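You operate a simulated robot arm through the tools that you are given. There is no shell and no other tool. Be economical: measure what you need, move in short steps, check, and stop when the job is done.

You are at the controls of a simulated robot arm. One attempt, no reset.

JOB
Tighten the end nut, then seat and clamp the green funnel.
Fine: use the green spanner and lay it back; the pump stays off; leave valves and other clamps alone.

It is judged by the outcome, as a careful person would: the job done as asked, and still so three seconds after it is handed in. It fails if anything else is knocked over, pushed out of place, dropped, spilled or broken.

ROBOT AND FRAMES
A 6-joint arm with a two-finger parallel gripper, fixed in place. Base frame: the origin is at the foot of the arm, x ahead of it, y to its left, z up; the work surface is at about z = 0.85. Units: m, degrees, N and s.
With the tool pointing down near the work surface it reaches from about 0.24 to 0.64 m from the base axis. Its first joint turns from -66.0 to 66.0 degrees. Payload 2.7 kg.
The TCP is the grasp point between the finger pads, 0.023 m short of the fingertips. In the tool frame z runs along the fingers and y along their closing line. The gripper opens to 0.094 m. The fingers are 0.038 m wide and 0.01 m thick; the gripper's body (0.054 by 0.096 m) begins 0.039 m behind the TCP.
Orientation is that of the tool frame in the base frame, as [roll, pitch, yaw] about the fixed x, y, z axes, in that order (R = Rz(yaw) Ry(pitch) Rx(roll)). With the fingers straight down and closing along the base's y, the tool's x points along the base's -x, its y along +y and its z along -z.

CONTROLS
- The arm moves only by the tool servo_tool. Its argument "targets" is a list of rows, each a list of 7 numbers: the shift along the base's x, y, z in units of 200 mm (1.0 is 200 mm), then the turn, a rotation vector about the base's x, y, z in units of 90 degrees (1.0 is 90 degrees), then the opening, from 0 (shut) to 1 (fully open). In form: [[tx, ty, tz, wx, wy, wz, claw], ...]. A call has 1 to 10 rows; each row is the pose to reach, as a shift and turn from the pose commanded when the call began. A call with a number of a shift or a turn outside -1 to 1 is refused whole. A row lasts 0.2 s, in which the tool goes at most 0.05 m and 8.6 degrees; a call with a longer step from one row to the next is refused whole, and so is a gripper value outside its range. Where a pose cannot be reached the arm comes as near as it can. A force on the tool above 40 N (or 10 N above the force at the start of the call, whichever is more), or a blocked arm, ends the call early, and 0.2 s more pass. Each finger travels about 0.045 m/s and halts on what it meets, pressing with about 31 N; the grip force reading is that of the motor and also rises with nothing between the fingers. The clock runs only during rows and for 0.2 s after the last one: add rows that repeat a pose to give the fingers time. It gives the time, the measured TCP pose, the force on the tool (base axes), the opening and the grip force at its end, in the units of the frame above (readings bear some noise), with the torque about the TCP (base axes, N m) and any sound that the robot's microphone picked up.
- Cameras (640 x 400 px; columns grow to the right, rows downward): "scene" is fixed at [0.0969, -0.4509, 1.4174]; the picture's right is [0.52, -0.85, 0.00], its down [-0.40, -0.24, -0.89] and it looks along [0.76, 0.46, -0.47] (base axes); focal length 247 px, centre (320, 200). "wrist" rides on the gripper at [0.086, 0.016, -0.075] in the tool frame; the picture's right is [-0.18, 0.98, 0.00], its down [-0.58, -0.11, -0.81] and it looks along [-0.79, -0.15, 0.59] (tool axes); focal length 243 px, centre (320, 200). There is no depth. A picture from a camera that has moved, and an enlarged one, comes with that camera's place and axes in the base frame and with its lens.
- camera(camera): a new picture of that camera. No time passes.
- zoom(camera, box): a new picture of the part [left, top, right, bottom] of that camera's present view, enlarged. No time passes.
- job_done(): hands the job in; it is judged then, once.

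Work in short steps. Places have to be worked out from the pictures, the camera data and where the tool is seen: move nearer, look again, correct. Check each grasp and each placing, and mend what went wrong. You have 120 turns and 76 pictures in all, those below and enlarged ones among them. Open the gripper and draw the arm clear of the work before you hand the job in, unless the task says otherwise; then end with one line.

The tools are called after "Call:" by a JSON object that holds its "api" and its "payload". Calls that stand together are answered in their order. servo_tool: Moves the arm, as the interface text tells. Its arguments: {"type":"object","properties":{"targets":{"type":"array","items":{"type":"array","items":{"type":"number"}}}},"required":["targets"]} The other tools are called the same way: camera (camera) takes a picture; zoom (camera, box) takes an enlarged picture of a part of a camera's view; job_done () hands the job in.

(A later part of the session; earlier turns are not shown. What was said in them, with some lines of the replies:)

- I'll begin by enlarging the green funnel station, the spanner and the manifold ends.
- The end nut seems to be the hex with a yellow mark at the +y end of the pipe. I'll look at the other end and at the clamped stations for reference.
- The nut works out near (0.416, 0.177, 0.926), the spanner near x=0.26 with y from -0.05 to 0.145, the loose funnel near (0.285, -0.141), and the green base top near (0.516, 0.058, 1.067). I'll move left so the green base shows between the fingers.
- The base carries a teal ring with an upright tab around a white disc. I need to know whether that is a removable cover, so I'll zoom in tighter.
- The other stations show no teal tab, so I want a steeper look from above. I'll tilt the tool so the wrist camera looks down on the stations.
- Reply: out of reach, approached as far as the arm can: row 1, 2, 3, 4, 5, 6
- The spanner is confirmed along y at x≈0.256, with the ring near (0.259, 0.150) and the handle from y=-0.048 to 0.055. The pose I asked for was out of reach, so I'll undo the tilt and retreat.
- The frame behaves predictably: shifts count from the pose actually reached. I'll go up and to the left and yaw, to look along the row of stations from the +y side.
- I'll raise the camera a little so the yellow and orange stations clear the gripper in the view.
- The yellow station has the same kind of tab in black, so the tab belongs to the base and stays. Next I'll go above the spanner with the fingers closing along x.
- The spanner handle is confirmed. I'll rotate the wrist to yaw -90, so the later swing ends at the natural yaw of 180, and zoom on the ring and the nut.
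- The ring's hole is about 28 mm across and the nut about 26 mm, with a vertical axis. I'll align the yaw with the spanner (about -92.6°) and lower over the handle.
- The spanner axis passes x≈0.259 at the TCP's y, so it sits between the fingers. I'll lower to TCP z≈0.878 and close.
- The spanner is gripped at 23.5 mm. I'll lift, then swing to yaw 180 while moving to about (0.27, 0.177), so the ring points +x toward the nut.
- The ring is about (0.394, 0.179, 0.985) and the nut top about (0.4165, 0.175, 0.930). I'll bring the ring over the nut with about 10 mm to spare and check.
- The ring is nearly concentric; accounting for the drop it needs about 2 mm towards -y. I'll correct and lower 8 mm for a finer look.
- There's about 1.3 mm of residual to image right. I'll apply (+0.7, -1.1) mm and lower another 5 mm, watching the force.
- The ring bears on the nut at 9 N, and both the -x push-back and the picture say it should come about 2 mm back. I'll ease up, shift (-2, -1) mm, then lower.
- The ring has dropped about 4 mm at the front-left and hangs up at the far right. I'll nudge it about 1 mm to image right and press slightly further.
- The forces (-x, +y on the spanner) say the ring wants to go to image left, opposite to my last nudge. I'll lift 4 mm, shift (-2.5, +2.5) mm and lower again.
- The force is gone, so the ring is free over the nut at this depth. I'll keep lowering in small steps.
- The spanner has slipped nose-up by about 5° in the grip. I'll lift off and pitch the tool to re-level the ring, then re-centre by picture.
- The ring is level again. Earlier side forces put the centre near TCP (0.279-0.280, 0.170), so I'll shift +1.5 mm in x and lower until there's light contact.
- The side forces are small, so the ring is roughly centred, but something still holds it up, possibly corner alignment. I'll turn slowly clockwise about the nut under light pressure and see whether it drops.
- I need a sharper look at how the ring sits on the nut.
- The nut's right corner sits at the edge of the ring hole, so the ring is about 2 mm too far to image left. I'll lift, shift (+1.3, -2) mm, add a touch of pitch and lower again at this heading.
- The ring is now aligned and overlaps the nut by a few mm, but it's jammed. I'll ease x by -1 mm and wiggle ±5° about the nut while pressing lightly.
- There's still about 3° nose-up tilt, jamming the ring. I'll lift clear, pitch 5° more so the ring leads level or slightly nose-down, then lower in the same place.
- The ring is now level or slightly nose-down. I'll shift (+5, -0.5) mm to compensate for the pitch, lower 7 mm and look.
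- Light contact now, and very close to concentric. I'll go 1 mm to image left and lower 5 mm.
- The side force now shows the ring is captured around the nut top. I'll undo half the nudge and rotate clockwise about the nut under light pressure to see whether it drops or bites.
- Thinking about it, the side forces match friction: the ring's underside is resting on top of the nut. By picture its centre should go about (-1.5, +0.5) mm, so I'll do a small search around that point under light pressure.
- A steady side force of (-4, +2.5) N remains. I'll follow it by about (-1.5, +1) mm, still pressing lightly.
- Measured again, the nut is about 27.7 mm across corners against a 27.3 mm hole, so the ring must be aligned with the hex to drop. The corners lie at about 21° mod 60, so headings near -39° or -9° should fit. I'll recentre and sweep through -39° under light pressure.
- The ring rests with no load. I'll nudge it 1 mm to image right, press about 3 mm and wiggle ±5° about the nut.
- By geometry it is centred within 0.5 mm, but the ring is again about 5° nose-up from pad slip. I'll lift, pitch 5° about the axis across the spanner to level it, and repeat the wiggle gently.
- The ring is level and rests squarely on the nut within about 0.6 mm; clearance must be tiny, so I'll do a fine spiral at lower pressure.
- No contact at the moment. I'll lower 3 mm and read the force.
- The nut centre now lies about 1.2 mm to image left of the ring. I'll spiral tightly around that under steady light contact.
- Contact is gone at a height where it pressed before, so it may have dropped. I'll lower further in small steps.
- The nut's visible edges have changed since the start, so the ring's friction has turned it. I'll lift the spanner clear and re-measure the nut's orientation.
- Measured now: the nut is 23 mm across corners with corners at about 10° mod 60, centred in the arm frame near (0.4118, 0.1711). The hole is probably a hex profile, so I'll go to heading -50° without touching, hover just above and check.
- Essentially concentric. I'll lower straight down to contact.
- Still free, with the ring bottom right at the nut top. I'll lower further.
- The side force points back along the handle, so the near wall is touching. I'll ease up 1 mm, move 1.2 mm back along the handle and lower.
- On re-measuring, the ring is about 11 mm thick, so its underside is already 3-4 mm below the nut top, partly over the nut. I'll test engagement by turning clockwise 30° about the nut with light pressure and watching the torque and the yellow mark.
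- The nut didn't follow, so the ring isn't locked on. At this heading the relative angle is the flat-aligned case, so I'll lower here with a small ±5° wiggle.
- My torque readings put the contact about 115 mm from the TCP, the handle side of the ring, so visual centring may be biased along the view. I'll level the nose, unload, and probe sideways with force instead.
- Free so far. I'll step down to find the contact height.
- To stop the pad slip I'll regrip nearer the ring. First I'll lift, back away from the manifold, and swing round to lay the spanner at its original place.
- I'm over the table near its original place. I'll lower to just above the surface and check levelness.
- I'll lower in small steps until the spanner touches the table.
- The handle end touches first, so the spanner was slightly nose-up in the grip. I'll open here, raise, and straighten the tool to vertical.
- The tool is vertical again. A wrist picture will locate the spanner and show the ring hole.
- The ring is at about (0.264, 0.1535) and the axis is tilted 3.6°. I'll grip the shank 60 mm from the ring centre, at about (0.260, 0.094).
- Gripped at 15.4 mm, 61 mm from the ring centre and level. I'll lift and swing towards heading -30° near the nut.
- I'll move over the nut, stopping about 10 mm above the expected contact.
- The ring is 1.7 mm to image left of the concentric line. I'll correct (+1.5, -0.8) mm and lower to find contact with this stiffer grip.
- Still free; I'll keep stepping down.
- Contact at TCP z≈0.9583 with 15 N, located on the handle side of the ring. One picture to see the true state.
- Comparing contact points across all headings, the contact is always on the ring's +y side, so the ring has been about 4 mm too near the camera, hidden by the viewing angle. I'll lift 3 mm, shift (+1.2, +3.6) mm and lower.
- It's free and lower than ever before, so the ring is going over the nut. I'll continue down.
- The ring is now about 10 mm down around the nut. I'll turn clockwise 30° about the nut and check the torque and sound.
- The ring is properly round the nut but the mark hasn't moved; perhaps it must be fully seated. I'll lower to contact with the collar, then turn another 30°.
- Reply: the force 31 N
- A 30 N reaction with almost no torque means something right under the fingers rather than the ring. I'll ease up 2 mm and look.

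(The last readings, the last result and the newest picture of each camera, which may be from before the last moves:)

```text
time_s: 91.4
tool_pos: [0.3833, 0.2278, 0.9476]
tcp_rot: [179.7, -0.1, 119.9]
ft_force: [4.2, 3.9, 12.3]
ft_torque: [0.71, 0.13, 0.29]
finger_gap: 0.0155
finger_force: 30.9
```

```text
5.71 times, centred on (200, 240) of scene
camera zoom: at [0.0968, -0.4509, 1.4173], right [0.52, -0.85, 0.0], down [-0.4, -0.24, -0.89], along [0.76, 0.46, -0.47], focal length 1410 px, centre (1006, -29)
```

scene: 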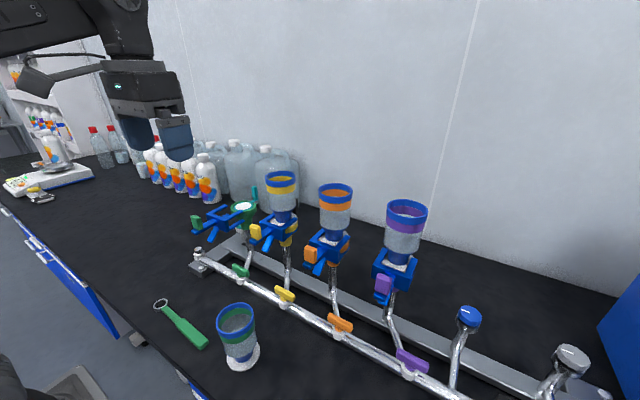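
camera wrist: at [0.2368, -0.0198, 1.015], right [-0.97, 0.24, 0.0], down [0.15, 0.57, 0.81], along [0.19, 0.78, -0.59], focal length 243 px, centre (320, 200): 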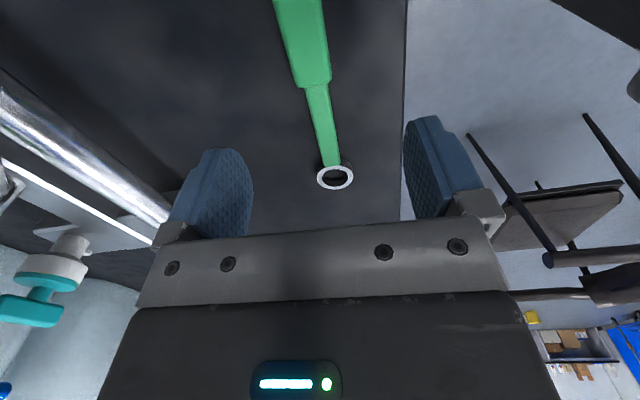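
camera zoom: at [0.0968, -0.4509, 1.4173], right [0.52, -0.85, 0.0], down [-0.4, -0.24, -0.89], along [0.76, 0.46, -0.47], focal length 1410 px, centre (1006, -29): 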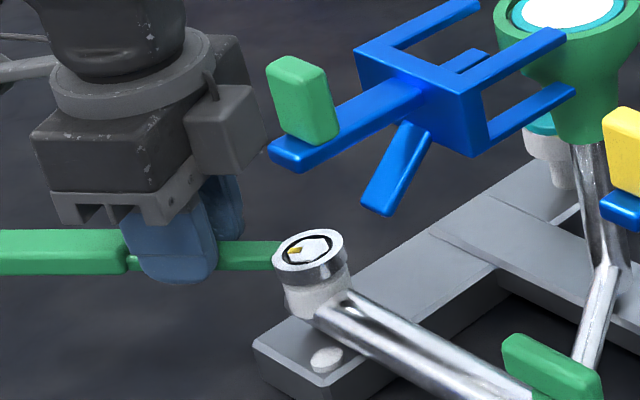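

The ring is seated flush around the nut. I'll ease another 1.5 mm to unload and turn clockwise 30° more, checking the torque.

Call:
{"api": "servo_tool", "payload": {"targets": [[0, 0, 0.007, 0, 0, 0, 0], [0, 0, 0.007, 0, 0, 0, 0]]}}

Call:
{"api": "servo_tool", "payload": {"targets": [[0.0289, 0.0143, 0, 0, 0, -0.0667, 0], [0.059, 0.0255, 0, 0, 0, -0.1333, 0], [0.0905, 0.0335, 0, 0, 0, -0.2, 0]]}}

```text
time_s: 92.0
tool_pos: [0.383, 0.2257, 0.9474]
tcp_rot: [-179.9, 0.0, 119.8]
ft_force: [4.6, 4.3, -5.3]
ft_torque: [0.23, 0.07, 0.43]
finger_gap: 0.0155
finger_force: 30.9
```

```text
time_s: 92.8
tool_pos: [0.4017, 0.2346, 0.9487]
tcp_rot: [179.8, 0.0, 101.7]
ft_force: [-0.3, 0.8, -2.4]
ft_torque: [-0.02, -0.04, 0.03]
finger_gap: 0.0156
finger_force: 31.4
```

The readings are quiet. I'll check the mark.

Call:
{"api": "zoom", "payload": {"camera": "scene", "box": [184, 238, 212, 258]}}

```text
16.00 times, centred on (198, 248) of scene
camera zoom: at [0.0969, -0.4508, 1.4174], right [0.52, -0.85, 0.0], down [-0.4, -0.24, -0.89], along [0.76, 0.46, -0.47], focal length 3949 px, centre (2272, -568)
```

zoom: 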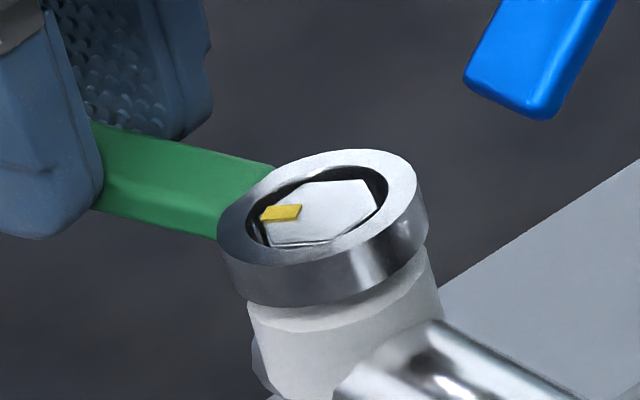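

The mark hasn't moved; at this height the ring spins freely. When fully pressed down earlier there were holding forces, so I'll swing back to heading -30°, seat it firmly on the collar, then turn.

Call:
{"api": "servo_tool", "payload": {"targets": [[-0.0405, -0.012, 0.004, 0, 0, 0.0889, 0], [-0.0795, -0.029, 0.004, 0, 0, 0.1778, 0], [-0.1155, -0.0515, 0.004, 0, 0, 0.2667, 0], [-0.148, -0.079, 0.004, 0, 0, 0.3556, 0], [-0.1765, -0.1105, 0.004, 0, 0, 0.4444, 0], [-0.2, -0.1455, 0.004, 0, 0, 0.5333, 0], [-0.2, -0.1455, 0.004, 0, 0, 0.5333, 0]]}}

Call:
{"api": "servo_tool", "payload": {"targets": [[0, 0, -0.006, 0, 0, 0, 0], [0, 0, -0.012, 0, 0, 0, 0], [0, 0, -0.012, 0, 0, 0, 0]]}}

```text
time_s: 94.4
tool_pos: [0.3627, 0.2046, 0.9503]
tcp_rot: [179.7, 0.0, 149.9]
ft_force: [-0.3, -0.3, -0.4]
ft_torque: [-0.05, -0.05, 0.0]
finger_gap: 0.0154
finger_force: 31.2
```

```text
time_s: 95.2
tool_pos: [0.3633, 0.2055, 0.9483]
tcp_rot: [179.7, 0.1, 149.7]
ft_force: [-0.3, -0.8, -1.5]
ft_torque: [-0.05, -0.09, 0.0]
finger_gap: 0.0151
finger_force: 30.8
```

Not yet seated; I'll lower in half-millimetre steps until there's modest contact.

Call:
{"api": "servo_tool", "payload": {"targets": [[0, 0, -0.004, 0, 0, 0, 0], [0, 0, -0.007, 0, 0, 0, 0], [0, 0, -0.007, 0, 0, 0, 0]]}}

Call:
{"api": "servo_tool", "payload": {"targets": [[0, 0, -0.003, 0, 0, 0, 0], [0, 0, -0.005, 0, 0, 0, 0], [0, 0, -0.005, 0, 0, 0, 0]]}}

```text
time_s: 96.0
tool_pos: [0.3623, 0.2046, 0.9475]
tcp_rot: [179.6, 0.1, 149.8]
ft_force: [-8.0, -4.3, 19.8]
ft_torque: [-0.52, -0.62, -0.37]
finger_gap: 0.0151
finger_force: 31.0
```

```text
time_s: 96.8
tool_pos: [0.3621, 0.2046, 0.9457]
tcp_rot: [179.6, 0.0, 149.8]
ft_force: [-5.3, -4.3, 28.9]
ft_torque: [-0.12, -0.07, -0.41]
finger_gap: 0.0156
finger_force: 30.6
```

Seated with lateral restraint, which looks like an engaged coupling. I'll relax z slightly and turn clockwise.

Call:
{"api": "servo_tool", "payload": {"targets": [[0, 0, 0.004, 0, 0, 0, 0], [0.0085, 0.0135, 0.004, 0, 0, -0.0333, 0], [0.017, 0.0265, 0.004, 0, 0, -0.0667, 0]]}}

```text
time_s: 97.6
tool_pos: [0.3666, 0.2103, 0.9456]
tcp_rot: [179.8, 0.0, 143.8]
ft_force: [2.4, -6.1, 19.8]
ft_torque: [0.0, 0.08, -0.11]
finger_gap: 0.0155
finger_force: 30.9
```

I'll continue the clockwise turn another 30° while keeping the downward seat.

Call:
{"api": "servo_tool", "payload": {"targets": [[0.02, 0.0245, 0, 0, 0, -0.0667, 0], [0.0425, 0.0475, 0, 0, 0, -0.1333, 0], [0.0675, 0.0675, 0, 0, 0, -0.2, 0], [0.094, 0.0845, 0, 0, 0, -0.2667, 0], [0.1225, 0.099, 0, 0, 0, -0.3333, 0]]}}

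Call:
{"api": "zoom", "payload": {"camera": "scene", "box": [184, 238, 212, 258]}}

```text
time_s: 98.8
tool_pos: [0.3839, 0.2269, 0.9446]
tcp_rot: [-179.0, 0.1, 115.4]
ft_force: [-11.0, -9.4, 12.0]
ft_torque: [0.39, 0.62, 1.2]
finger_gap: 0.0192
finger_force: 31.2
stopped in row 5: the force on the tool passed its limit at 45 N (the readings are from after the stop); the commanded pose is now the measured one
```

```text
16.00 times, centred on (198, 248) of scene
camera zoom: at [0.0964, -0.4512, 1.4173], right [0.52, -0.85, 0.0], down [-0.4, -0.24, -0.89], along [0.76, 0.46, -0.46], focal length 3949 px, centre (2272, -568)
```

zoom: 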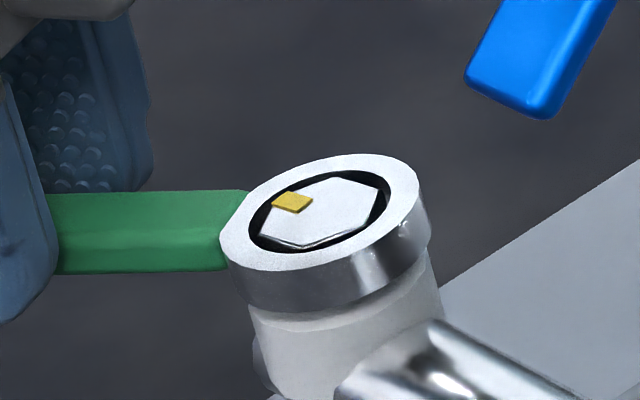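

The nut has clearly turned clockwise with the spanner and now resists (1.2 N·m, 45 N peak). I'll push another few degrees without further wrist yaw to see whether it is at its stop.

Call:
{"api": "servo_tool", "payload": {"targets": [[0.01, 0.006, 0, 0, 0, 0, 0], [0.02, 0.011, 0, 0, 0, 0, 0], [0.029, 0.016, 0, 0, 0, 0, 0]]}}

```text
time_s: 99.3
tool_pos: [0.3836, 0.2272, 0.9459]
tcp_rot: [-178.4, 0.3, 115.5]
ft_force: [-11.4, -7.7, 10.9]
ft_torque: [0.41, 0.5, 1.34]
finger_gap: 0.0191
finger_force: 31.3
stopped in row 2: the force on the tool passed its limit at 42 N (the readings are from after the stop); the commanded pose is now the measured one
```

It resists firmly, over 40 N at 61 mm, so the nut is tight at about 50° from its start. I'll lift the spanner straight off without backing the nut.

Call:
{"api": "servo_tool", "payload": {"targets": [[0, 0, 0.02, 0, 0, 0, 0], [0, 0, 0.05, 0, 0, 0, 0], [0, 0, 0.1, 0, 0, 0, 0], [0, 0, 0.2, 0, 0, 0, 0], [0, 0, 0.35, 0, 0, 0, 0]]}}

Call:
{"api": "zoom", "payload": {"camera": "scene", "box": [150, 205, 230, 265]}}

```text
time_s: 100.5
tool_pos: [0.3851, 0.2271, 1.0142]
tcp_rot: [-178.5, 0.3, 115.3]
ft_force: [-0.2, 0.2, -2.2]
ft_torque: [-0.05, -0.02, -0.02]
finger_gap: 0.0153
finger_force: 31.3
```

```text
6.67 times, centred on (190, 235) of scene
camera zoom: at [0.0969, -0.4509, 1.4174], right [0.52, -0.85, 0.0], down [-0.4, -0.24, -0.89], along [0.76, 0.46, -0.47], focal length 1646 px, centre (1187, -33)
```

zoom: 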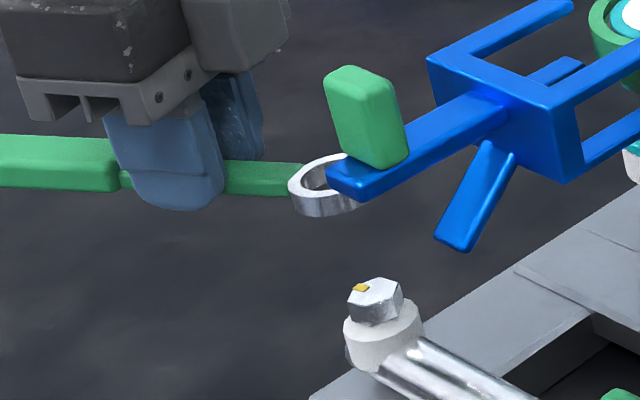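

The nut stays turned. Now I'll lay the spanner back: retreat, swing round, and lower to its original spot.

Call:
{"api": "servo_tool", "payload": {"targets": [[-0.15, -0.02, 0.03, 0, 0, 0, 0], [-0.3, -0.1, 0.05, 0, 0, 0, 0], [-0.433, -0.174, 0.05, 0, 0, 0, 0]]}}

Call:
{"api": "servo_tool", "payload": {"targets": [[0, 0, 0, 0, 0, 0.084, 0], [0, 0, 0, 0, 0, 0.168, 0], [0, 0, 0, 0, 0, 0.252, 0], [0, 0, 0, 0, 0, 0.336, 0], [0, 0, 0, 0, 0, 0.42, 0], [0, 0, 0, 0, 0, 0.504, 0], [0, 0, 0, 0, 0, 0.588, 0], [0, 0, 0, 0, 0, 0.672, 0], [0, 0, 0, 0, 0, 0.756, 0], [0, 0, 0, 0, 0, 0.84, 0]]}}

Call:
{"api": "servo_tool", "payload": {"targets": [[0, 0, 0, 0, 0, 0.084, 0], [0, 0, 0, 0, 0, 0.168, 0], [0, 0, 0, 0, 0, 0.252, 0], [0, 0, 0, 0, 0, 0.336, 0], [0, 0, 0, 0, 0, 0.42, 0], [0, 0, 0, 0, 0, 0.504, 0], [0, 0, 0, 0, 0, 0.588, 0], [0, 0, 0, 0, 0, 0.672, 0], [0, 0, 0, 0, 0, 0.756, 0], [0, 0, 0, 0, 0, 0.84, 0]]}}

```text
time_s: 101.3
tool_pos: [0.2962, 0.1917, 1.0237]
tcp_rot: [-178.6, 0.3, 115.3]
ft_force: [0.0, -0.1, -1.4]
ft_torque: [-0.11, -0.04, -0.01]
finger_gap: 0.0155
finger_force: 30.9
```

```text
time_s: 103.5
tool_pos: [0.2989, 0.1924, 1.0237]
tcp_rot: [-178.6, 0.2, -168.9]
ft_force: [1.0, -0.3, -1.7]
ft_torque: [0.05, -0.09, 0.0]
finger_gap: 0.0154
finger_force: 31.2
```

```text
time_s: 105.7
tool_pos: [0.298, 0.1914, 1.0248]
tcp_rot: [-178.6, 0.3, -93.4]
ft_force: [0.0, 0.3, -0.9]
ft_torque: [0.05, -0.03, 0.01]
finger_gap: 0.0154
finger_force: 31.1
```

Now I'll move over the original place and lower.

Call:
{"api": "servo_tool", "payload": {"targets": [[-0.05, -0.15, 0, 0, 0, 0, 0], [-0.12, -0.35, -0.05, 0, 0, 0, 0], [-0.19, -0.492, -0.2, 0, 0, 0, 0], [-0.19, -0.492, -0.4, 0, 0, 0, 0], [-0.19, -0.492, -0.6, 0, 0, 0, 0], [-0.19, -0.492, -0.71, 0, 0, 0, 0], [-0.19, -0.492, -0.73, 0, 0, 0, 0], [-0.19, -0.492, -0.735, 0, 0, 0, 0]]}}

```text
time_s: 107.5
tool_pos: [0.2615, 0.0954, 0.8772]
tcp_rot: [-178.5, 0.3, -93.4]
ft_force: [-0.1, 0.3, -1.0]
ft_torque: [0.09, 0.01, -0.01]
finger_gap: 0.0154
finger_force: 31.2
```

Call:
{"api": "servo_tool", "payload": {"targets": [[0, 0, -0.006, 0, 0, 0, 0], [0, 0, -0.012, 0, 0, 0, 0], [0, 0, -0.012, 0, 0, 0, 0]]}}

```text
time_s: 108.3
tool_pos: [0.2599, 0.0935, 0.8742]
tcp_rot: [-178.5, 0.2, -93.5]
ft_force: [-0.3, 0.8, -2.2]
ft_torque: [0.08, -0.03, -0.02]
finger_gap: 0.0152
finger_force: 31.4
```

The fingertips are almost at the table. I'll open here so the spanner settles the last millimetre or two, then raise and look.

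Call:
{"api": "servo_tool", "payload": {"targets": [[0, 0, -0.002, 0, 0, 0, 0], [0, 0, -0.002, 0, 0, 0, 0.3], [0, 0, -0.002, 0, 0, 0, 0.5], [0, 0, -0.002, 0, 0, 0, 0.7], [0, 0, -0.002, 0, 0, 0, 0.9], [0, 0, -0.002, 0, 0, 0, 1], [0, 0, -0.002, 0, 0, 0, 1], [0, 0, 0.1, 0, 0, 0, 1], [0, 0, 0.3, 0, 0, 0, 1], [0, 0, 0.5, 0, 0, 0, 1]]}}

Call:
{"api": "servo_tool", "payload": {"targets": [[0, -0.2, 0.2, 0, 0, 0, 1], [0, -0.4, 0.4, 0, 0, 0, 1], [0.05, -0.6, 0.6, 0, 0, 0, 1], [0.1, -0.8, 0.7, 0, 0, 0, 1], [0.12, -1.0, 0.75, 0, 0, 0, 1]]}}

Call:
{"api": "camera", "payload": {"camera": "scene"}}

```text
time_s: 110.5
tool_pos: [0.2581, 0.0945, 0.9742]
tcp_rot: [-178.6, 0.2, -93.6]
ft_force: [-0.2, 0.1, 0.3]
ft_torque: [-0.04, 0.02, 0.02]
finger_gap: 0.0945
finger_force: 0.1
```

```text
refused: row 1 steps farther than a row can; nothing moved
```

```text
8 pictures are left
```

scene: 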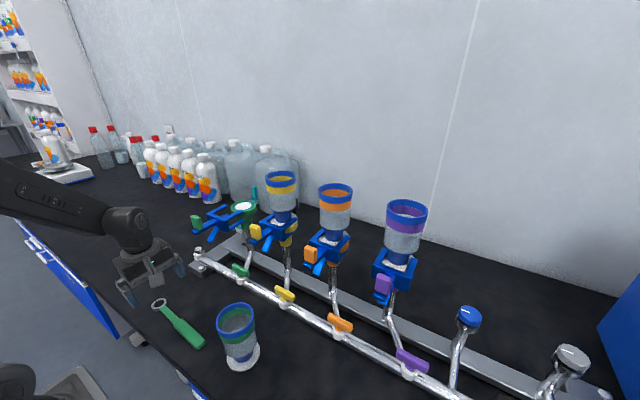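

The spanner lies back in its place. Now the funnel: I'll raise and rotate to yaw 90, so the fingers close along x and the camera stays on the free +y side.

Call:
{"api": "servo_tool", "payload": {"targets": [[0, 0, 0.1, 0, 0, -0.094, 1], [0, 0, 0.2, 0, 0, -0.188, 1], [0, 0, 0.3, 0, 0, -0.282, 1], [0, 0, 0.4, 0, 0, -0.376, 1], [0, 0, 0.5, 0, 0, -0.47, 1], [0, 0, 0.6, 0, 0, -0.564, 1], [0, 0, 0.7, 0, 0, -0.658, 1], [0, 0, 0.7, 0, 0, -0.752, 1], [0, 0, 0.7, 0, 0, -0.846, 1], [0, 0, 0.7, 0, 0, -0.94, 1]]}}

Call:
{"api": "servo_tool", "payload": {"targets": [[0.02, -0.05, 0, 0, 0, -0.094, 1], [0.04, -0.1, 0, 0, 0, -0.188, 1], [0.06, -0.15, 0, 0, 0, -0.282, 1], [0.08, -0.2, 0, 0, 0, -0.376, 1], [0.1, -0.25, 0, 0, 0, -0.47, 1], [0.12, -0.3, 0, 0, 0, -0.564, 1], [0.14, -0.35, 0, 0, 0, -0.658, 1], [0.15, -0.4, 0, 0, 0, -0.752, 1], [0.15, -0.45, 0, 0, 0, -0.846, 1], [0.15, -0.5, 0, 0, 0, -0.94, 1]]}}

Call:
{"api": "servo_tool", "payload": {"targets": [[0, -0.1, 0, -0.015, 0, -0.08, 1], [0, -0.15, 0, -0.015, 0, -0.08, 1]]}}

Call:
{"api": "camera", "payload": {"camera": "wrist"}}

```text
time_s: 112.7
tool_pos: [0.2599, 0.0948, 1.1139]
tcp_rot: [-178.6, 0.3, -178.3]
ft_force: [0.3, 0.7, 0.4]
ft_torque: [-0.01, -0.02, -0.01]
finger_gap: 0.094
finger_force: 0.0
```

```text
time_s: 114.9
tool_pos: [0.2901, -0.0063, 1.1126]
tcp_rot: [-178.5, 0.3, 97.1]
ft_force: [0.9, -0.2, 0.3]
ft_torque: [-0.02, 0.01, 0.04]
finger_gap: 0.0938
finger_force: 0.0
```

```text
time_s: 115.5
tool_pos: [0.2898, -0.0354, 1.1157]
tcp_rot: [-178.6, 1.7, 90.0]
ft_force: [-0.7, -0.6, -0.7]
ft_torque: [0.01, 0.02, -0.02]
finger_gap: 0.0938
finger_force: 0.1
```

```text
7 pictures are left
camera wrist: at [0.308, 0.0521, 1.1866], right [0.98, -0.19, -0.02], down [-0.09, -0.56, 0.82], along [-0.16, -0.81, -0.56], focal length 243 px, centre (320, 200)
```

wrist: 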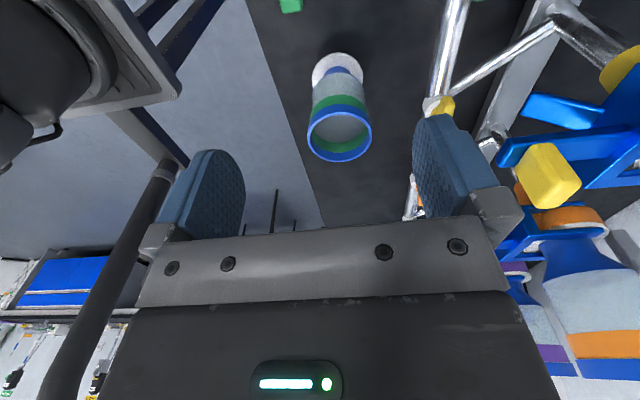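

The funnel is about (0.292, -0.123) with its rim near z=0.985. I'll correct the small tool tilt, move over it and descend partway.

Call:
{"api": "servo_tool", "payload": {"targets": [[0.01, -0.2, 0, 0.019, -0.0156, 0, 1], [0.01, -0.4, 0, 0.019, -0.0156, 0, 1], [0.01, -0.438, -0.1, 0.019, -0.0156, 0, 1], [0.01, -0.438, -0.3, 0.019, -0.0156, 0, 1], [0.01, -0.438, -0.4, 0.019, -0.0156, 0, 1], [0.01, -0.438, -0.4, 0.019, -0.0156, 0, 1]]}}

Call:
{"api": "camera", "payload": {"camera": "wrist"}}

```text
time_s: 116.9
tool_pos: [0.2921, -0.124, 1.0348]
tcp_rot: [-179.9, -0.1, 89.9]
ft_force: [0.2, -1.0, 0.0]
ft_torque: [-0.01, 0.04, 0.03]
finger_gap: 0.094
finger_force: 0.1
```

```text
6 pictures are left
camera wrist: at [0.3082, -0.0376, 1.1093], right [0.98, -0.18, 0.0], down [-0.11, -0.58, 0.81], along [-0.15, -0.79, -0.59], focal length 243 px, centre (320, 200)
```

wrist: 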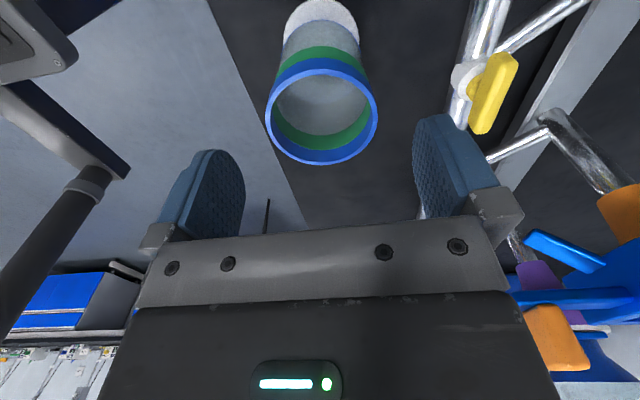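

The rim centre is about (0.2934, -0.119). I'll shift slightly, descend to TCP z≈0.958 and close on the rim.

Call:
{"api": "servo_tool", "payload": {"targets": [[0.0065, 0.02, -0.1, 0, 0, 0, 1], [0.0065, 0.02, -0.2, 0, 0, 0, 1], [0.0065, 0.02, -0.3, 0, 0, 0, 1], [0.0065, 0.02, -0.384, 0, 0, 0, 1], [0.0065, 0.02, -0.384, 0, 0, 0, 0.8], [0.0065, 0.02, -0.384, 0, 0, 0, 0.6], [0.0065, 0.02, -0.384, 0, 0, 0, 0.5], [0.0065, 0.02, -0.384, 0, 0, 0, 0.5], [0.0065, 0.02, -0.384, 0, 0, 0, 0.5]]}}

```text
time_s: 118.9
tool_pos: [0.2938, -0.1178, 0.9576]
tcp_rot: [-180.0, -0.2, 90.0]
ft_force: [0.0, 0.6, -0.1]
ft_torque: [0.02, -0.07, 0.02]
finger_gap: 0.0714
finger_force: 31.2
```

The funnel is gripped at 71.4 mm, and I put the base axis at (0.5225, 0.066) with its top near z=1.062. I'll lift straight up, then go left past the clamp handle's x before moving forward.

Call:
{"api": "servo_tool", "payload": {"targets": [[0, 0, 0.05, 0, 0, 0, 0.5], [0, 0, 0.2, 0, 0, 0, 0.5], [0, 0, 0.4, 0, 0, 0, 0.5], [0, 0, 0.6, 0, 0, 0, 0.5], [0, 0, 0.8, 0, 0, 0, 0.5], [0, 0, 1.0, 0, 0, 0, 0.5]]}}

Call:
{"api": "servo_tool", "payload": {"targets": [[0, 0.1, 0.15, 0, 0, 0, 0.5], [0, 0.25, 0.3, 0, 0, 0, 0.5], [0, 0.4, 0.45, 0, 0, 0, 0.5], [0, 0.6, 0.55, 0, 0, 0, 0.5], [0, 0.8, 0.55, 0, 0, 0, 0.5], [0, 0.925, 0.55, 0, 0, 0, 0.5]]}}

```text
time_s: 120.3
tool_pos: [0.2923, -0.1201, 1.1572]
tcp_rot: [-179.9, 0.0, 90.0]
ft_force: [0.3, 0.2, -1.0]
ft_torque: [0.03, -0.03, 0.02]
finger_gap: 0.0713
finger_force: 31.3
```

```text
time_s: 121.7
tool_pos: [0.2946, 0.0668, 1.2677]
tcp_rot: [-179.9, -0.2, 90.0]
ft_force: [-0.2, -0.1, -1.1]
ft_torque: [0.02, -0.02, 0.0]
finger_gap: 0.0711
finger_force: 31.1
```

I'll move forward over the base, staying high.

Call:
{"api": "servo_tool", "payload": {"targets": [[0.15, 0, 0, 0, 0, 0, 0.5], [0.3, 0, 0, 0, 0, 0, 0.5], [0.45, 0, 0, 0, 0, 0, 0.5], [0.6, 0, 0, 0, 0, 0, 0.5], [0.75, 0, 0, 0, 0, 0, 0.5], [0.9, 0, 0, 0, 0, 0, 0.5], [1.0, 0, 0, 0, 0, 0, 0.5]]}}

Call:
{"api": "servo_tool", "payload": {"targets": [[0.07, 0, -0.05, 0, 0, 0, 0.5], [0.14, 0, -0.1, 0, 0, 0, 0.5], [0.14, 0, -0.2, 0, 0, 0, 0.5], [0.14, 0, -0.3, 0, 0, 0, 0.5], [0.14, 0, -0.3, 0, 0, 0, 0.5]]}}

Call:
{"api": "zoom", "payload": {"camera": "scene", "box": [190, 140, 300, 240]}}

```text
time_s: 123.3
tool_pos: [0.4938, 0.0647, 1.2678]
tcp_rot: [-179.9, -0.1, 90.0]
ft_force: [-0.7, -0.5, -0.9]
ft_torque: [0.04, 0.0, -0.01]
finger_gap: 0.0712
finger_force: 31.1
```

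```text
time_s: 124.5
tool_pos: [0.5218, 0.0662, 1.2081]
tcp_rot: [-179.9, -0.2, 90.0]
ft_force: [-0.3, -0.3, -0.5]
ft_torque: [0.05, -0.03, 0.01]
finger_gap: 0.0716
finger_force: 31.1
```

```text
4.00 times, centred on (245, 190) of scene
camera zoom: at [0.0969, -0.4509, 1.4174], right [0.52, -0.85, 0.0], down [-0.4, -0.24, -0.89], along [0.76, 0.46, -0.47], focal length 987 px, centre (620, 240)
```

zoom: 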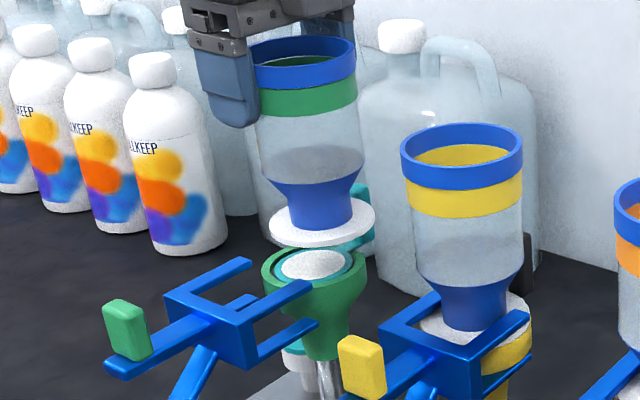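

From this view the flange appears about 9 mm right of the base axis. The wrist camera should see both flange and base from the +y side, so I'll cross-check there.

Call:
{"api": "zoom", "payload": {"camera": "wrist", "box": [220, 0, 420, 125]}}

```text
3.20 times, centred on (320, 62) of wrist
camera zoom: at [0.5374, 0.1522, 1.2828], right [0.98, -0.18, 0.0], down [-0.11, -0.58, 0.81], along [-0.15, -0.79, -0.59], focal length 776 px, centre (320, 640)
```

zoom: 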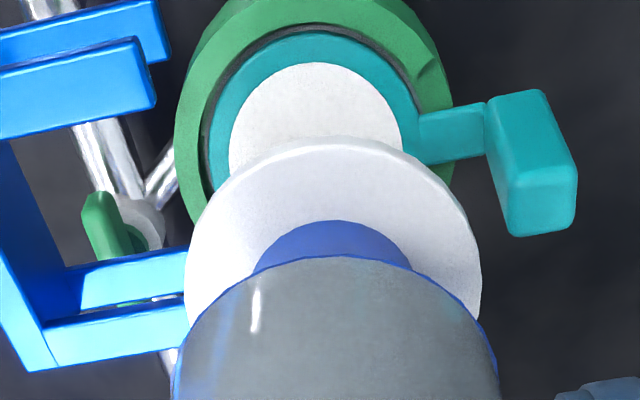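

The wrist view gives base ≈(0.520, 0.066) and flange ≈(0.523, 0.057), consistent with the scene view. I'll shift (-3.5, +9.5) mm and lower to about 7 mm above seating, then recheck.

Call:
{"api": "servo_tool", "payload": {"targets": [[-0.0175, 0.0475, 0, 0, 0, 0, 0.5], [-0.0175, 0.0475, -0.07, 0, 0, 0, 0.5], [-0.0175, 0.0475, -0.14, 0, 0, 0, 0.5], [-0.0175, 0.0475, -0.14, 0, 0, 0, 0.5]]}}

Call:
{"api": "zoom", "payload": {"camera": "wrist", "box": [220, 0, 420, 125]}}

```text
time_s: 125.5
tool_pos: [0.5178, 0.0763, 1.1791]
tcp_rot: [-179.9, -0.2, 89.9]
ft_force: [-0.4, 0.0, -1.1]
ft_torque: [0.03, -0.02, -0.02]
finger_gap: 0.0715
finger_force: 31.2
```

```text
3.20 times, centred on (320, 62) of wrist
camera zoom: at [0.534, 0.1623, 1.2546], right [0.98, -0.18, 0.0], down [-0.11, -0.58, 0.81], along [-0.15, -0.79, -0.59], focal length 776 px, centre (320, 640)
```

zoom: 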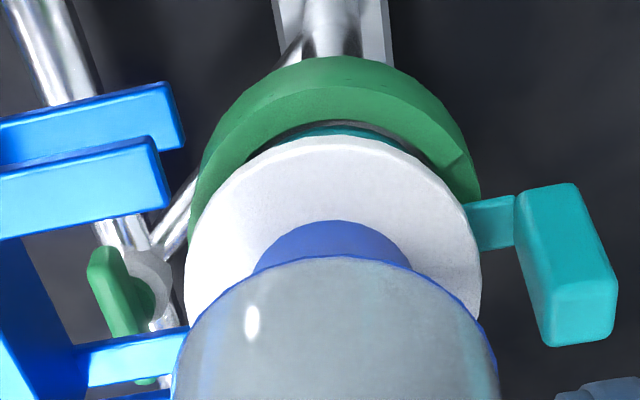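

Nearly concentric: the flange is about 3 mm short in +y and well aligned in x. I'll shift +3 mm in y and lower gently toward contact.

Call:
{"api": "servo_tool", "payload": {"targets": [[0.0025, 0.015, 0, 0, 0, 0, 0.5], [0.0025, 0.015, -0.015, 0, 0, 0, 0.5], [0.0025, 0.015, -0.025, 0, 0, 0, 0.5], [0.0025, 0.015, -0.025, 0, 0, 0, 0.5]]}}

Call:
{"api": "servo_tool", "payload": {"targets": [[0, 0, -0.005, 0, 0, 0, 0.5], [0, 0, -0.01, 0, 0, 0, 0.5], [0, 0, -0.01, 0, 0, 0, 0.5]]}}

```text
time_s: 126.5
tool_pos: [0.5187, 0.0772, 1.1755]
tcp_rot: [-179.9, -0.1, 90.0]
ft_force: [0.4, 0.3, -1.0]
ft_torque: [0.03, 0.0, 0.0]
finger_gap: 0.0712
finger_force: 31.0
```

```text
time_s: 127.3
tool_pos: [0.5196, 0.081, 1.172]
tcp_rot: [-179.9, -0.3, 90.2]
ft_force: [10.7, 18.4, -2.7]
ft_torque: [0.51, -0.86, 0.25]
finger_gap: 0.0714
finger_force: 31.6
```

A side force of (+11, +18) N with little vertical load says the seat wants the funnel farther to +x, +y. I'll follow it by about (+2, +3.5) mm.

Call:
{"api": "servo_tool", "payload": {"targets": [[0.005, 0.009, 0, 0, 0, 0, 0.5], [0.01, 0.0175, 0, 0, 0, 0, 0.5], [0.01, 0.0175, 0, 0, 0, 0, 0.5]]}}

```text
time_s: 128.1
tool_pos: [0.5214, 0.0811, 1.1721]
tcp_rot: [-179.8, -0.1, 90.1]
ft_force: [0.3, 0.0, -1.8]
ft_torque: [0.01, 0.03, 0.01]
finger_gap: 0.0714
finger_force: 30.9
```

The forces have vanished. I'll lower further in small steps.

Call:
{"api": "servo_tool", "payload": {"targets": [[0, 0, -0.005, 0, 0, 0, 0.5], [0, 0, -0.01, 0, 0, 0, 0.5], [0, 0, -0.01, 0, 0, 0, 0.5]]}}

Call:
{"api": "servo_tool", "payload": {"targets": [[0, 0, -0.005, 0, 0, 0, 0.5], [0, 0, -0.01, 0, 0, 0, 0.5], [0, 0, -0.01, 0, 0, 0, 0.5]]}}

```text
time_s: 128.9
tool_pos: [0.5211, 0.0795, 1.172]
tcp_rot: [-179.8, 0.0, 90.1]
ft_force: [-7.9, -6.3, 4.5]
ft_torque: [-0.04, -0.21, 0.18]
finger_gap: 0.0713
finger_force: 30.9
```

```text
time_s: 129.7
tool_pos: [0.5189, 0.0798, 1.1711]
tcp_rot: [179.8, -0.1, 90.0]
ft_force: [-7.0, -7.3, 24.3]
ft_torque: [-0.44, 0.69, -0.1]
finger_gap: 0.0715
finger_force: 30.7
```

It's now bearing at 24 N, centred under the grip, with a small restoring force to (-x, -y). I'll relax about 1.3 mm that way and take one picture before releasing.

Call:
{"api": "servo_tool", "payload": {"targets": [[-0.004, -0.004, 0.003, 0, 0, 0, 0.5], [-0.0065, -0.0065, 0.003, 0, 0, 0, 0.5], [-0.0065, -0.0065, 0.003, 0, 0, 0, 0.5]]}}

Call:
{"api": "zoom", "payload": {"camera": "scene", "box": [200, 145, 300, 235]}}

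```text
time_s: 130.5
tool_pos: [0.5197, 0.0797, 1.1718]
tcp_rot: [179.7, -0.3, 90.1]
ft_force: [8.9, 1.2, 25.8]
ft_torque: [-0.3, 0.42, 0.13]
finger_gap: 0.0712
finger_force: 30.5
```

```text
4.44 times, centred on (250, 190) of scene
camera zoom: at [0.0968, -0.4509, 1.4174], right [0.52, -0.85, 0.0], down [-0.4, -0.24, -0.89], along [0.76, 0.46, -0.47], focal length 1097 px, centre (631, 244)
```

zoom: 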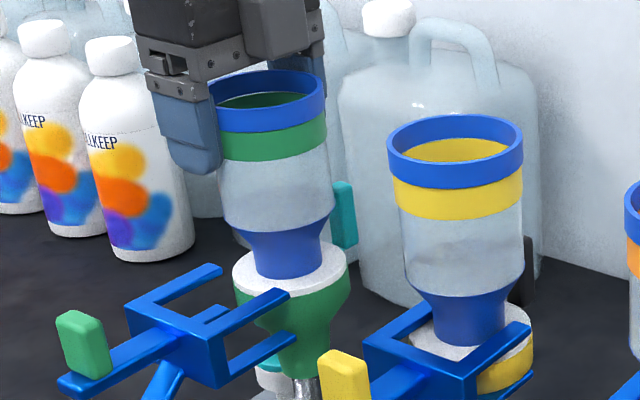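

The flange sits on the green base, concentric to within a couple of millimetres. I'll ease the downward load and open gently.

Call:
{"api": "servo_tool", "payload": {"targets": [[-0.002, 0, 0.007, 0, 0, 0, 0.5], [-0.002, 0, 0.007, 0, 0, 0, 0.5]]}}

```text
time_s: 131.1
tool_pos: [0.5207, 0.0804, 1.1713]
tcp_rot: [179.8, -0.3, 90.1]
ft_force: [13.5, 3.3, 15.9]
ft_torque: [0.19, -0.34, 0.38]
finger_gap: 0.0714
finger_force: 30.4
```

The seat holds the funnel while I pull it off by about 3 mm in x. I'll null that first.

Call:
{"api": "servo_tool", "payload": {"targets": [[0.01, 0.003, 0.003, 0, 0, 0, 0.5], [0.015, 0.004, 0.003, 0, 0, 0, 0.5], [0.015, 0.004, 0.003, 0, 0, 0, 0.5]]}}

```text
time_s: 131.9
tool_pos: [0.5202, 0.0801, 1.1713]
tcp_rot: [-179.5, 0.0, 90.0]
ft_force: [-20.0, -3.0, 2.1]
ft_torque: [0.21, -0.34, -0.09]
finger_gap: 0.0714
finger_force: 31.0
```

Overshot; the null is about 1.8 mm back.

Call:
{"api": "servo_tool", "payload": {"targets": [[-0.009, -0.0015, 0, 0, 0, 0, 0.5], [-0.009, -0.0015, 0, 0, 0, 0, 0.5], [-0.009, -0.0015, 0, 0, 0, 0, 0.5]]}}

```text
time_s: 132.7
tool_pos: [0.5203, 0.0805, 1.1713]
tcp_rot: [180.0, -0.1, 90.0]
ft_force: [-1.4, -0.9, -1.4]
ft_torque: [0.01, 0.02, -0.02]
finger_gap: 0.0713
finger_force: 30.7
```

The forces are null and the funnel is captured by its seat. Now I'll open the gripper slowly and rise straight up.

Call:
{"api": "servo_tool", "payload": {"targets": [[0, 0, 0, 0, 0, 0, 0.8], [0, 0, 0, 0, 0, 0, 0.9], [0, 0, 0, 0, 0, 0, 1], [0, 0, 0, 0, 0, 0, 1], [0, 0, 0, 0, 0, 0, 1], [0, 0, 0.05, 0, 0, 0, 1], [0, 0, 0.15, 0, 0, 0, 1], [0, 0, 0.3, 0, 0, 0, 1], [0, 0, 0.45, 0, 0, 0, 1]]}}

```text
time_s: 134.7
tool_pos: [0.5122, 0.0789, 1.2553]
tcp_rot: [-179.9, -0.1, 90.0]
ft_force: [0.2, 0.2, -0.3]
ft_torque: [0.01, -0.04, -0.04]
finger_gap: 0.0941
finger_force: 0.1
out of reach, approached as far as the arm can: row 9
```

I'll retreat to -x, close the fingers and line up behind the green clamp pad (about (0.375, 0.0665, 1.09)), ready to push it +x.

Call:
{"api": "servo_tool", "payload": {"targets": [[-0.2, 0, 0, 0, 0, 0, 1], [-0.4, 0, 0, 0, 0, 0, 0.8], [-0.6, -0.03, 0, 0, 0, 0, 0.5], [-0.8, -0.05, 0, 0, 0, 0, 0.2], [-0.935, -0.062, 0, 0, 0, 0, 0], [-0.935, -0.062, 0, 0, 0, 0, 0], [-0.935, -0.062, 0, 0, 0, 0, 0], [-0.935, -0.062, 0, 0, 0, 0, 0]]}}

Call:
{"api": "servo_tool", "payload": {"targets": [[0, 0, -0.2, 0, 0, 0, 0], [0, 0, -0.4, 0, 0, 0, 0], [0, 0, -0.6, 0, 0, 0, 0], [0, 0, -0.76, 0, 0, 0, 0], [0, 0, -0.76, 0, 0, 0, 0]]}}

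```text
time_s: 136.5
tool_pos: [0.3256, 0.0677, 1.2552]
tcp_rot: [-179.9, 0.0, 90.0]
ft_force: [-0.4, 0.7, 0.3]
ft_torque: [0.0, 0.01, 0.02]
finger_gap: 0.0
finger_force: 31.6
```

```text
time_s: 137.7
tool_pos: [0.325, 0.0684, 1.1019]
tcp_rot: [-179.9, -0.1, 90.0]
ft_force: [-0.8, -0.4, -0.6]
ft_torque: [-0.02, 0.02, 0.0]
finger_gap: 0.0
finger_force: 30.8
```

I'm in position with no contact. I'll advance in +x with steps to find the pad.

Call:
{"api": "servo_tool", "payload": {"targets": [[0.04, 0, 0, 0, 0, 0, 0], [0.08, 0, 0, 0, 0, 0, 0], [0.12, 0, 0, 0, 0, 0, 0], [0.16, 0, 0, 0, 0, 0, 0], [0.2, 0, 0, 0, 0, 0, 0], [0.2, 0, 0, 0, 0, 0, 0]]}}

```text
time_s: 139.1
tool_pos: [0.3647, 0.0674, 1.1029]
tcp_rot: [-179.8, -0.1, 90.0]
ft_force: [-1.3, 0.5, -1.7]
ft_torque: [0.0, 0.01, -0.03]
finger_gap: 0.0
finger_force: 30.7
```

Only slight force at x=0.365; either the clamp slides easily or it isn't touched yet. I'll continue in steps.

Call:
{"api": "servo_tool", "payload": {"targets": [[0.03, 0, 0, 0, 0, 0, 0], [0.06, 0, 0, 0, 0, 0, 0], [0.09, 0, 0, 0, 0, 0, 0], [0.12, 0, 0, 0, 0, 0, 0], [0.15, 0, 0, 0, 0, 0, 0], [0.15, 0, 0, 0, 0, 0, 0]]}}

```text
time_s: 140.5
tool_pos: [0.396, 0.0678, 1.1025]
tcp_rot: [-179.9, -0.1, 90.0]
ft_force: [0.2, 0.4, 0.3]
ft_torque: [0.01, 0.02, 0.0]
finger_gap: 0.0003
finger_force: 31.0
```

No resistance, so I need a look.

Call:
{"api": "zoom", "payload": {"camera": "scene", "box": [190, 150, 300, 240]}}

```text
4.44 times, centred on (245, 195) of scene
camera zoom: at [0.0968, -0.4509, 1.4174], right [0.52, -0.85, 0.0], down [-0.4, -0.24, -0.89], along [0.76, 0.46, -0.47], focal length 1097 px, centre (653, 222)
```

zoom: 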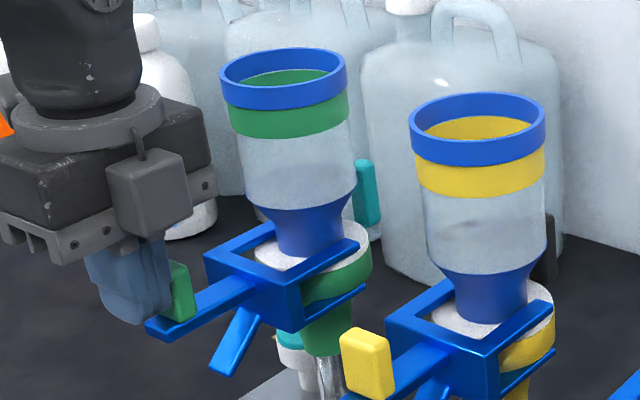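

The clamp has slid smoothly round the flange and the funnel stands well. Compared with yellow it needs about 6 mm more, so I'll push on until it stops.

Call:
{"api": "servo_tool", "payload": {"targets": [[0.01, 0, 0, 0, 0, 0, 0], [0.02, 0, 0, 0, 0, 0, 0], [0.02, 0, 0, 0, 0, 0, 0]]}}

Call:
{"api": "servo_tool", "payload": {"targets": [[0.01, 0, 0, 0, 0, 0, 0], [0.02, 0, 0, 0, 0, 0, 0], [0.02, 0, 0, 0, 0, 0, 0]]}}

```text
time_s: 141.3
tool_pos: [0.4005, 0.0675, 1.103]
tcp_rot: [-179.9, -0.1, 90.0]
ft_force: [-0.3, 0.7, 1.3]
ft_torque: [0.0, -0.02, -0.01]
finger_gap: 0.0001
finger_force: 31.4
```

```text
time_s: 142.1
tool_pos: [0.4005, 0.0682, 1.103]
tcp_rot: [-179.4, -0.1, 90.1]
ft_force: [-37.2, 2.6, 12.0]
ft_torque: [0.03, -0.14, -0.09]
finger_gap: 0.0002
finger_force: 31.3
```

The clamp hit its end stop at 37 N. I'll back off in -x, then rise clear.

Call:
{"api": "servo_tool", "payload": {"targets": [[-0.02, 0, 0, 0, 0, 0, 0], [-0.1, 0, 0, 0, 0, 0, 0], [-0.25, 0, 0, 0, 0, 0, 0], [-0.4, 0, 0.05, 0, 0, 0, 0.3], [-0.45, 0, 0.25, 0, 0, 0, 0.6], [-0.45, 0, 0.5, 0, 0, 0, 0.8], [-0.45, 0, 0.7, 0, 0, 0, 1], [-0.45, 0, 0.75, 0, 0, 0, 1], [-0.45, 0, 0.75, 0, 0, 0, 1]]}}

Call:
{"api": "camera", "payload": {"camera": "scene"}}

```text
time_s: 144.1
tool_pos: [0.3154, 0.0675, 1.2527]
tcp_rot: [-179.9, -0.1, 90.0]
ft_force: [0.2, 0.0, 0.1]
ft_torque: [-0.02, 0.0, -0.02]
finger_gap: 0.0942
finger_force: 0.0
```

```text
0 pictures are left
```

scene: 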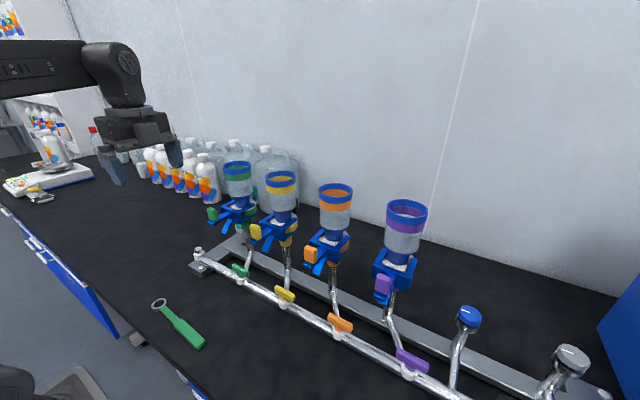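

The green funnel stands seated and clamped like its neighbours, the spanner lies back in place, and the arm is clear with the gripper open, so I'm handing in.

Call:
{"api": "job_done", "payload": {}}

```text
The job is handed in.
```

I turned the end nut clockwise with the green spanner until it firmly resisted (over 40 N). The spanner is back in its place, and the green funnel is seated with its clamp pushed to the stop. I didn't touch the pump, the valves or the other clamps.
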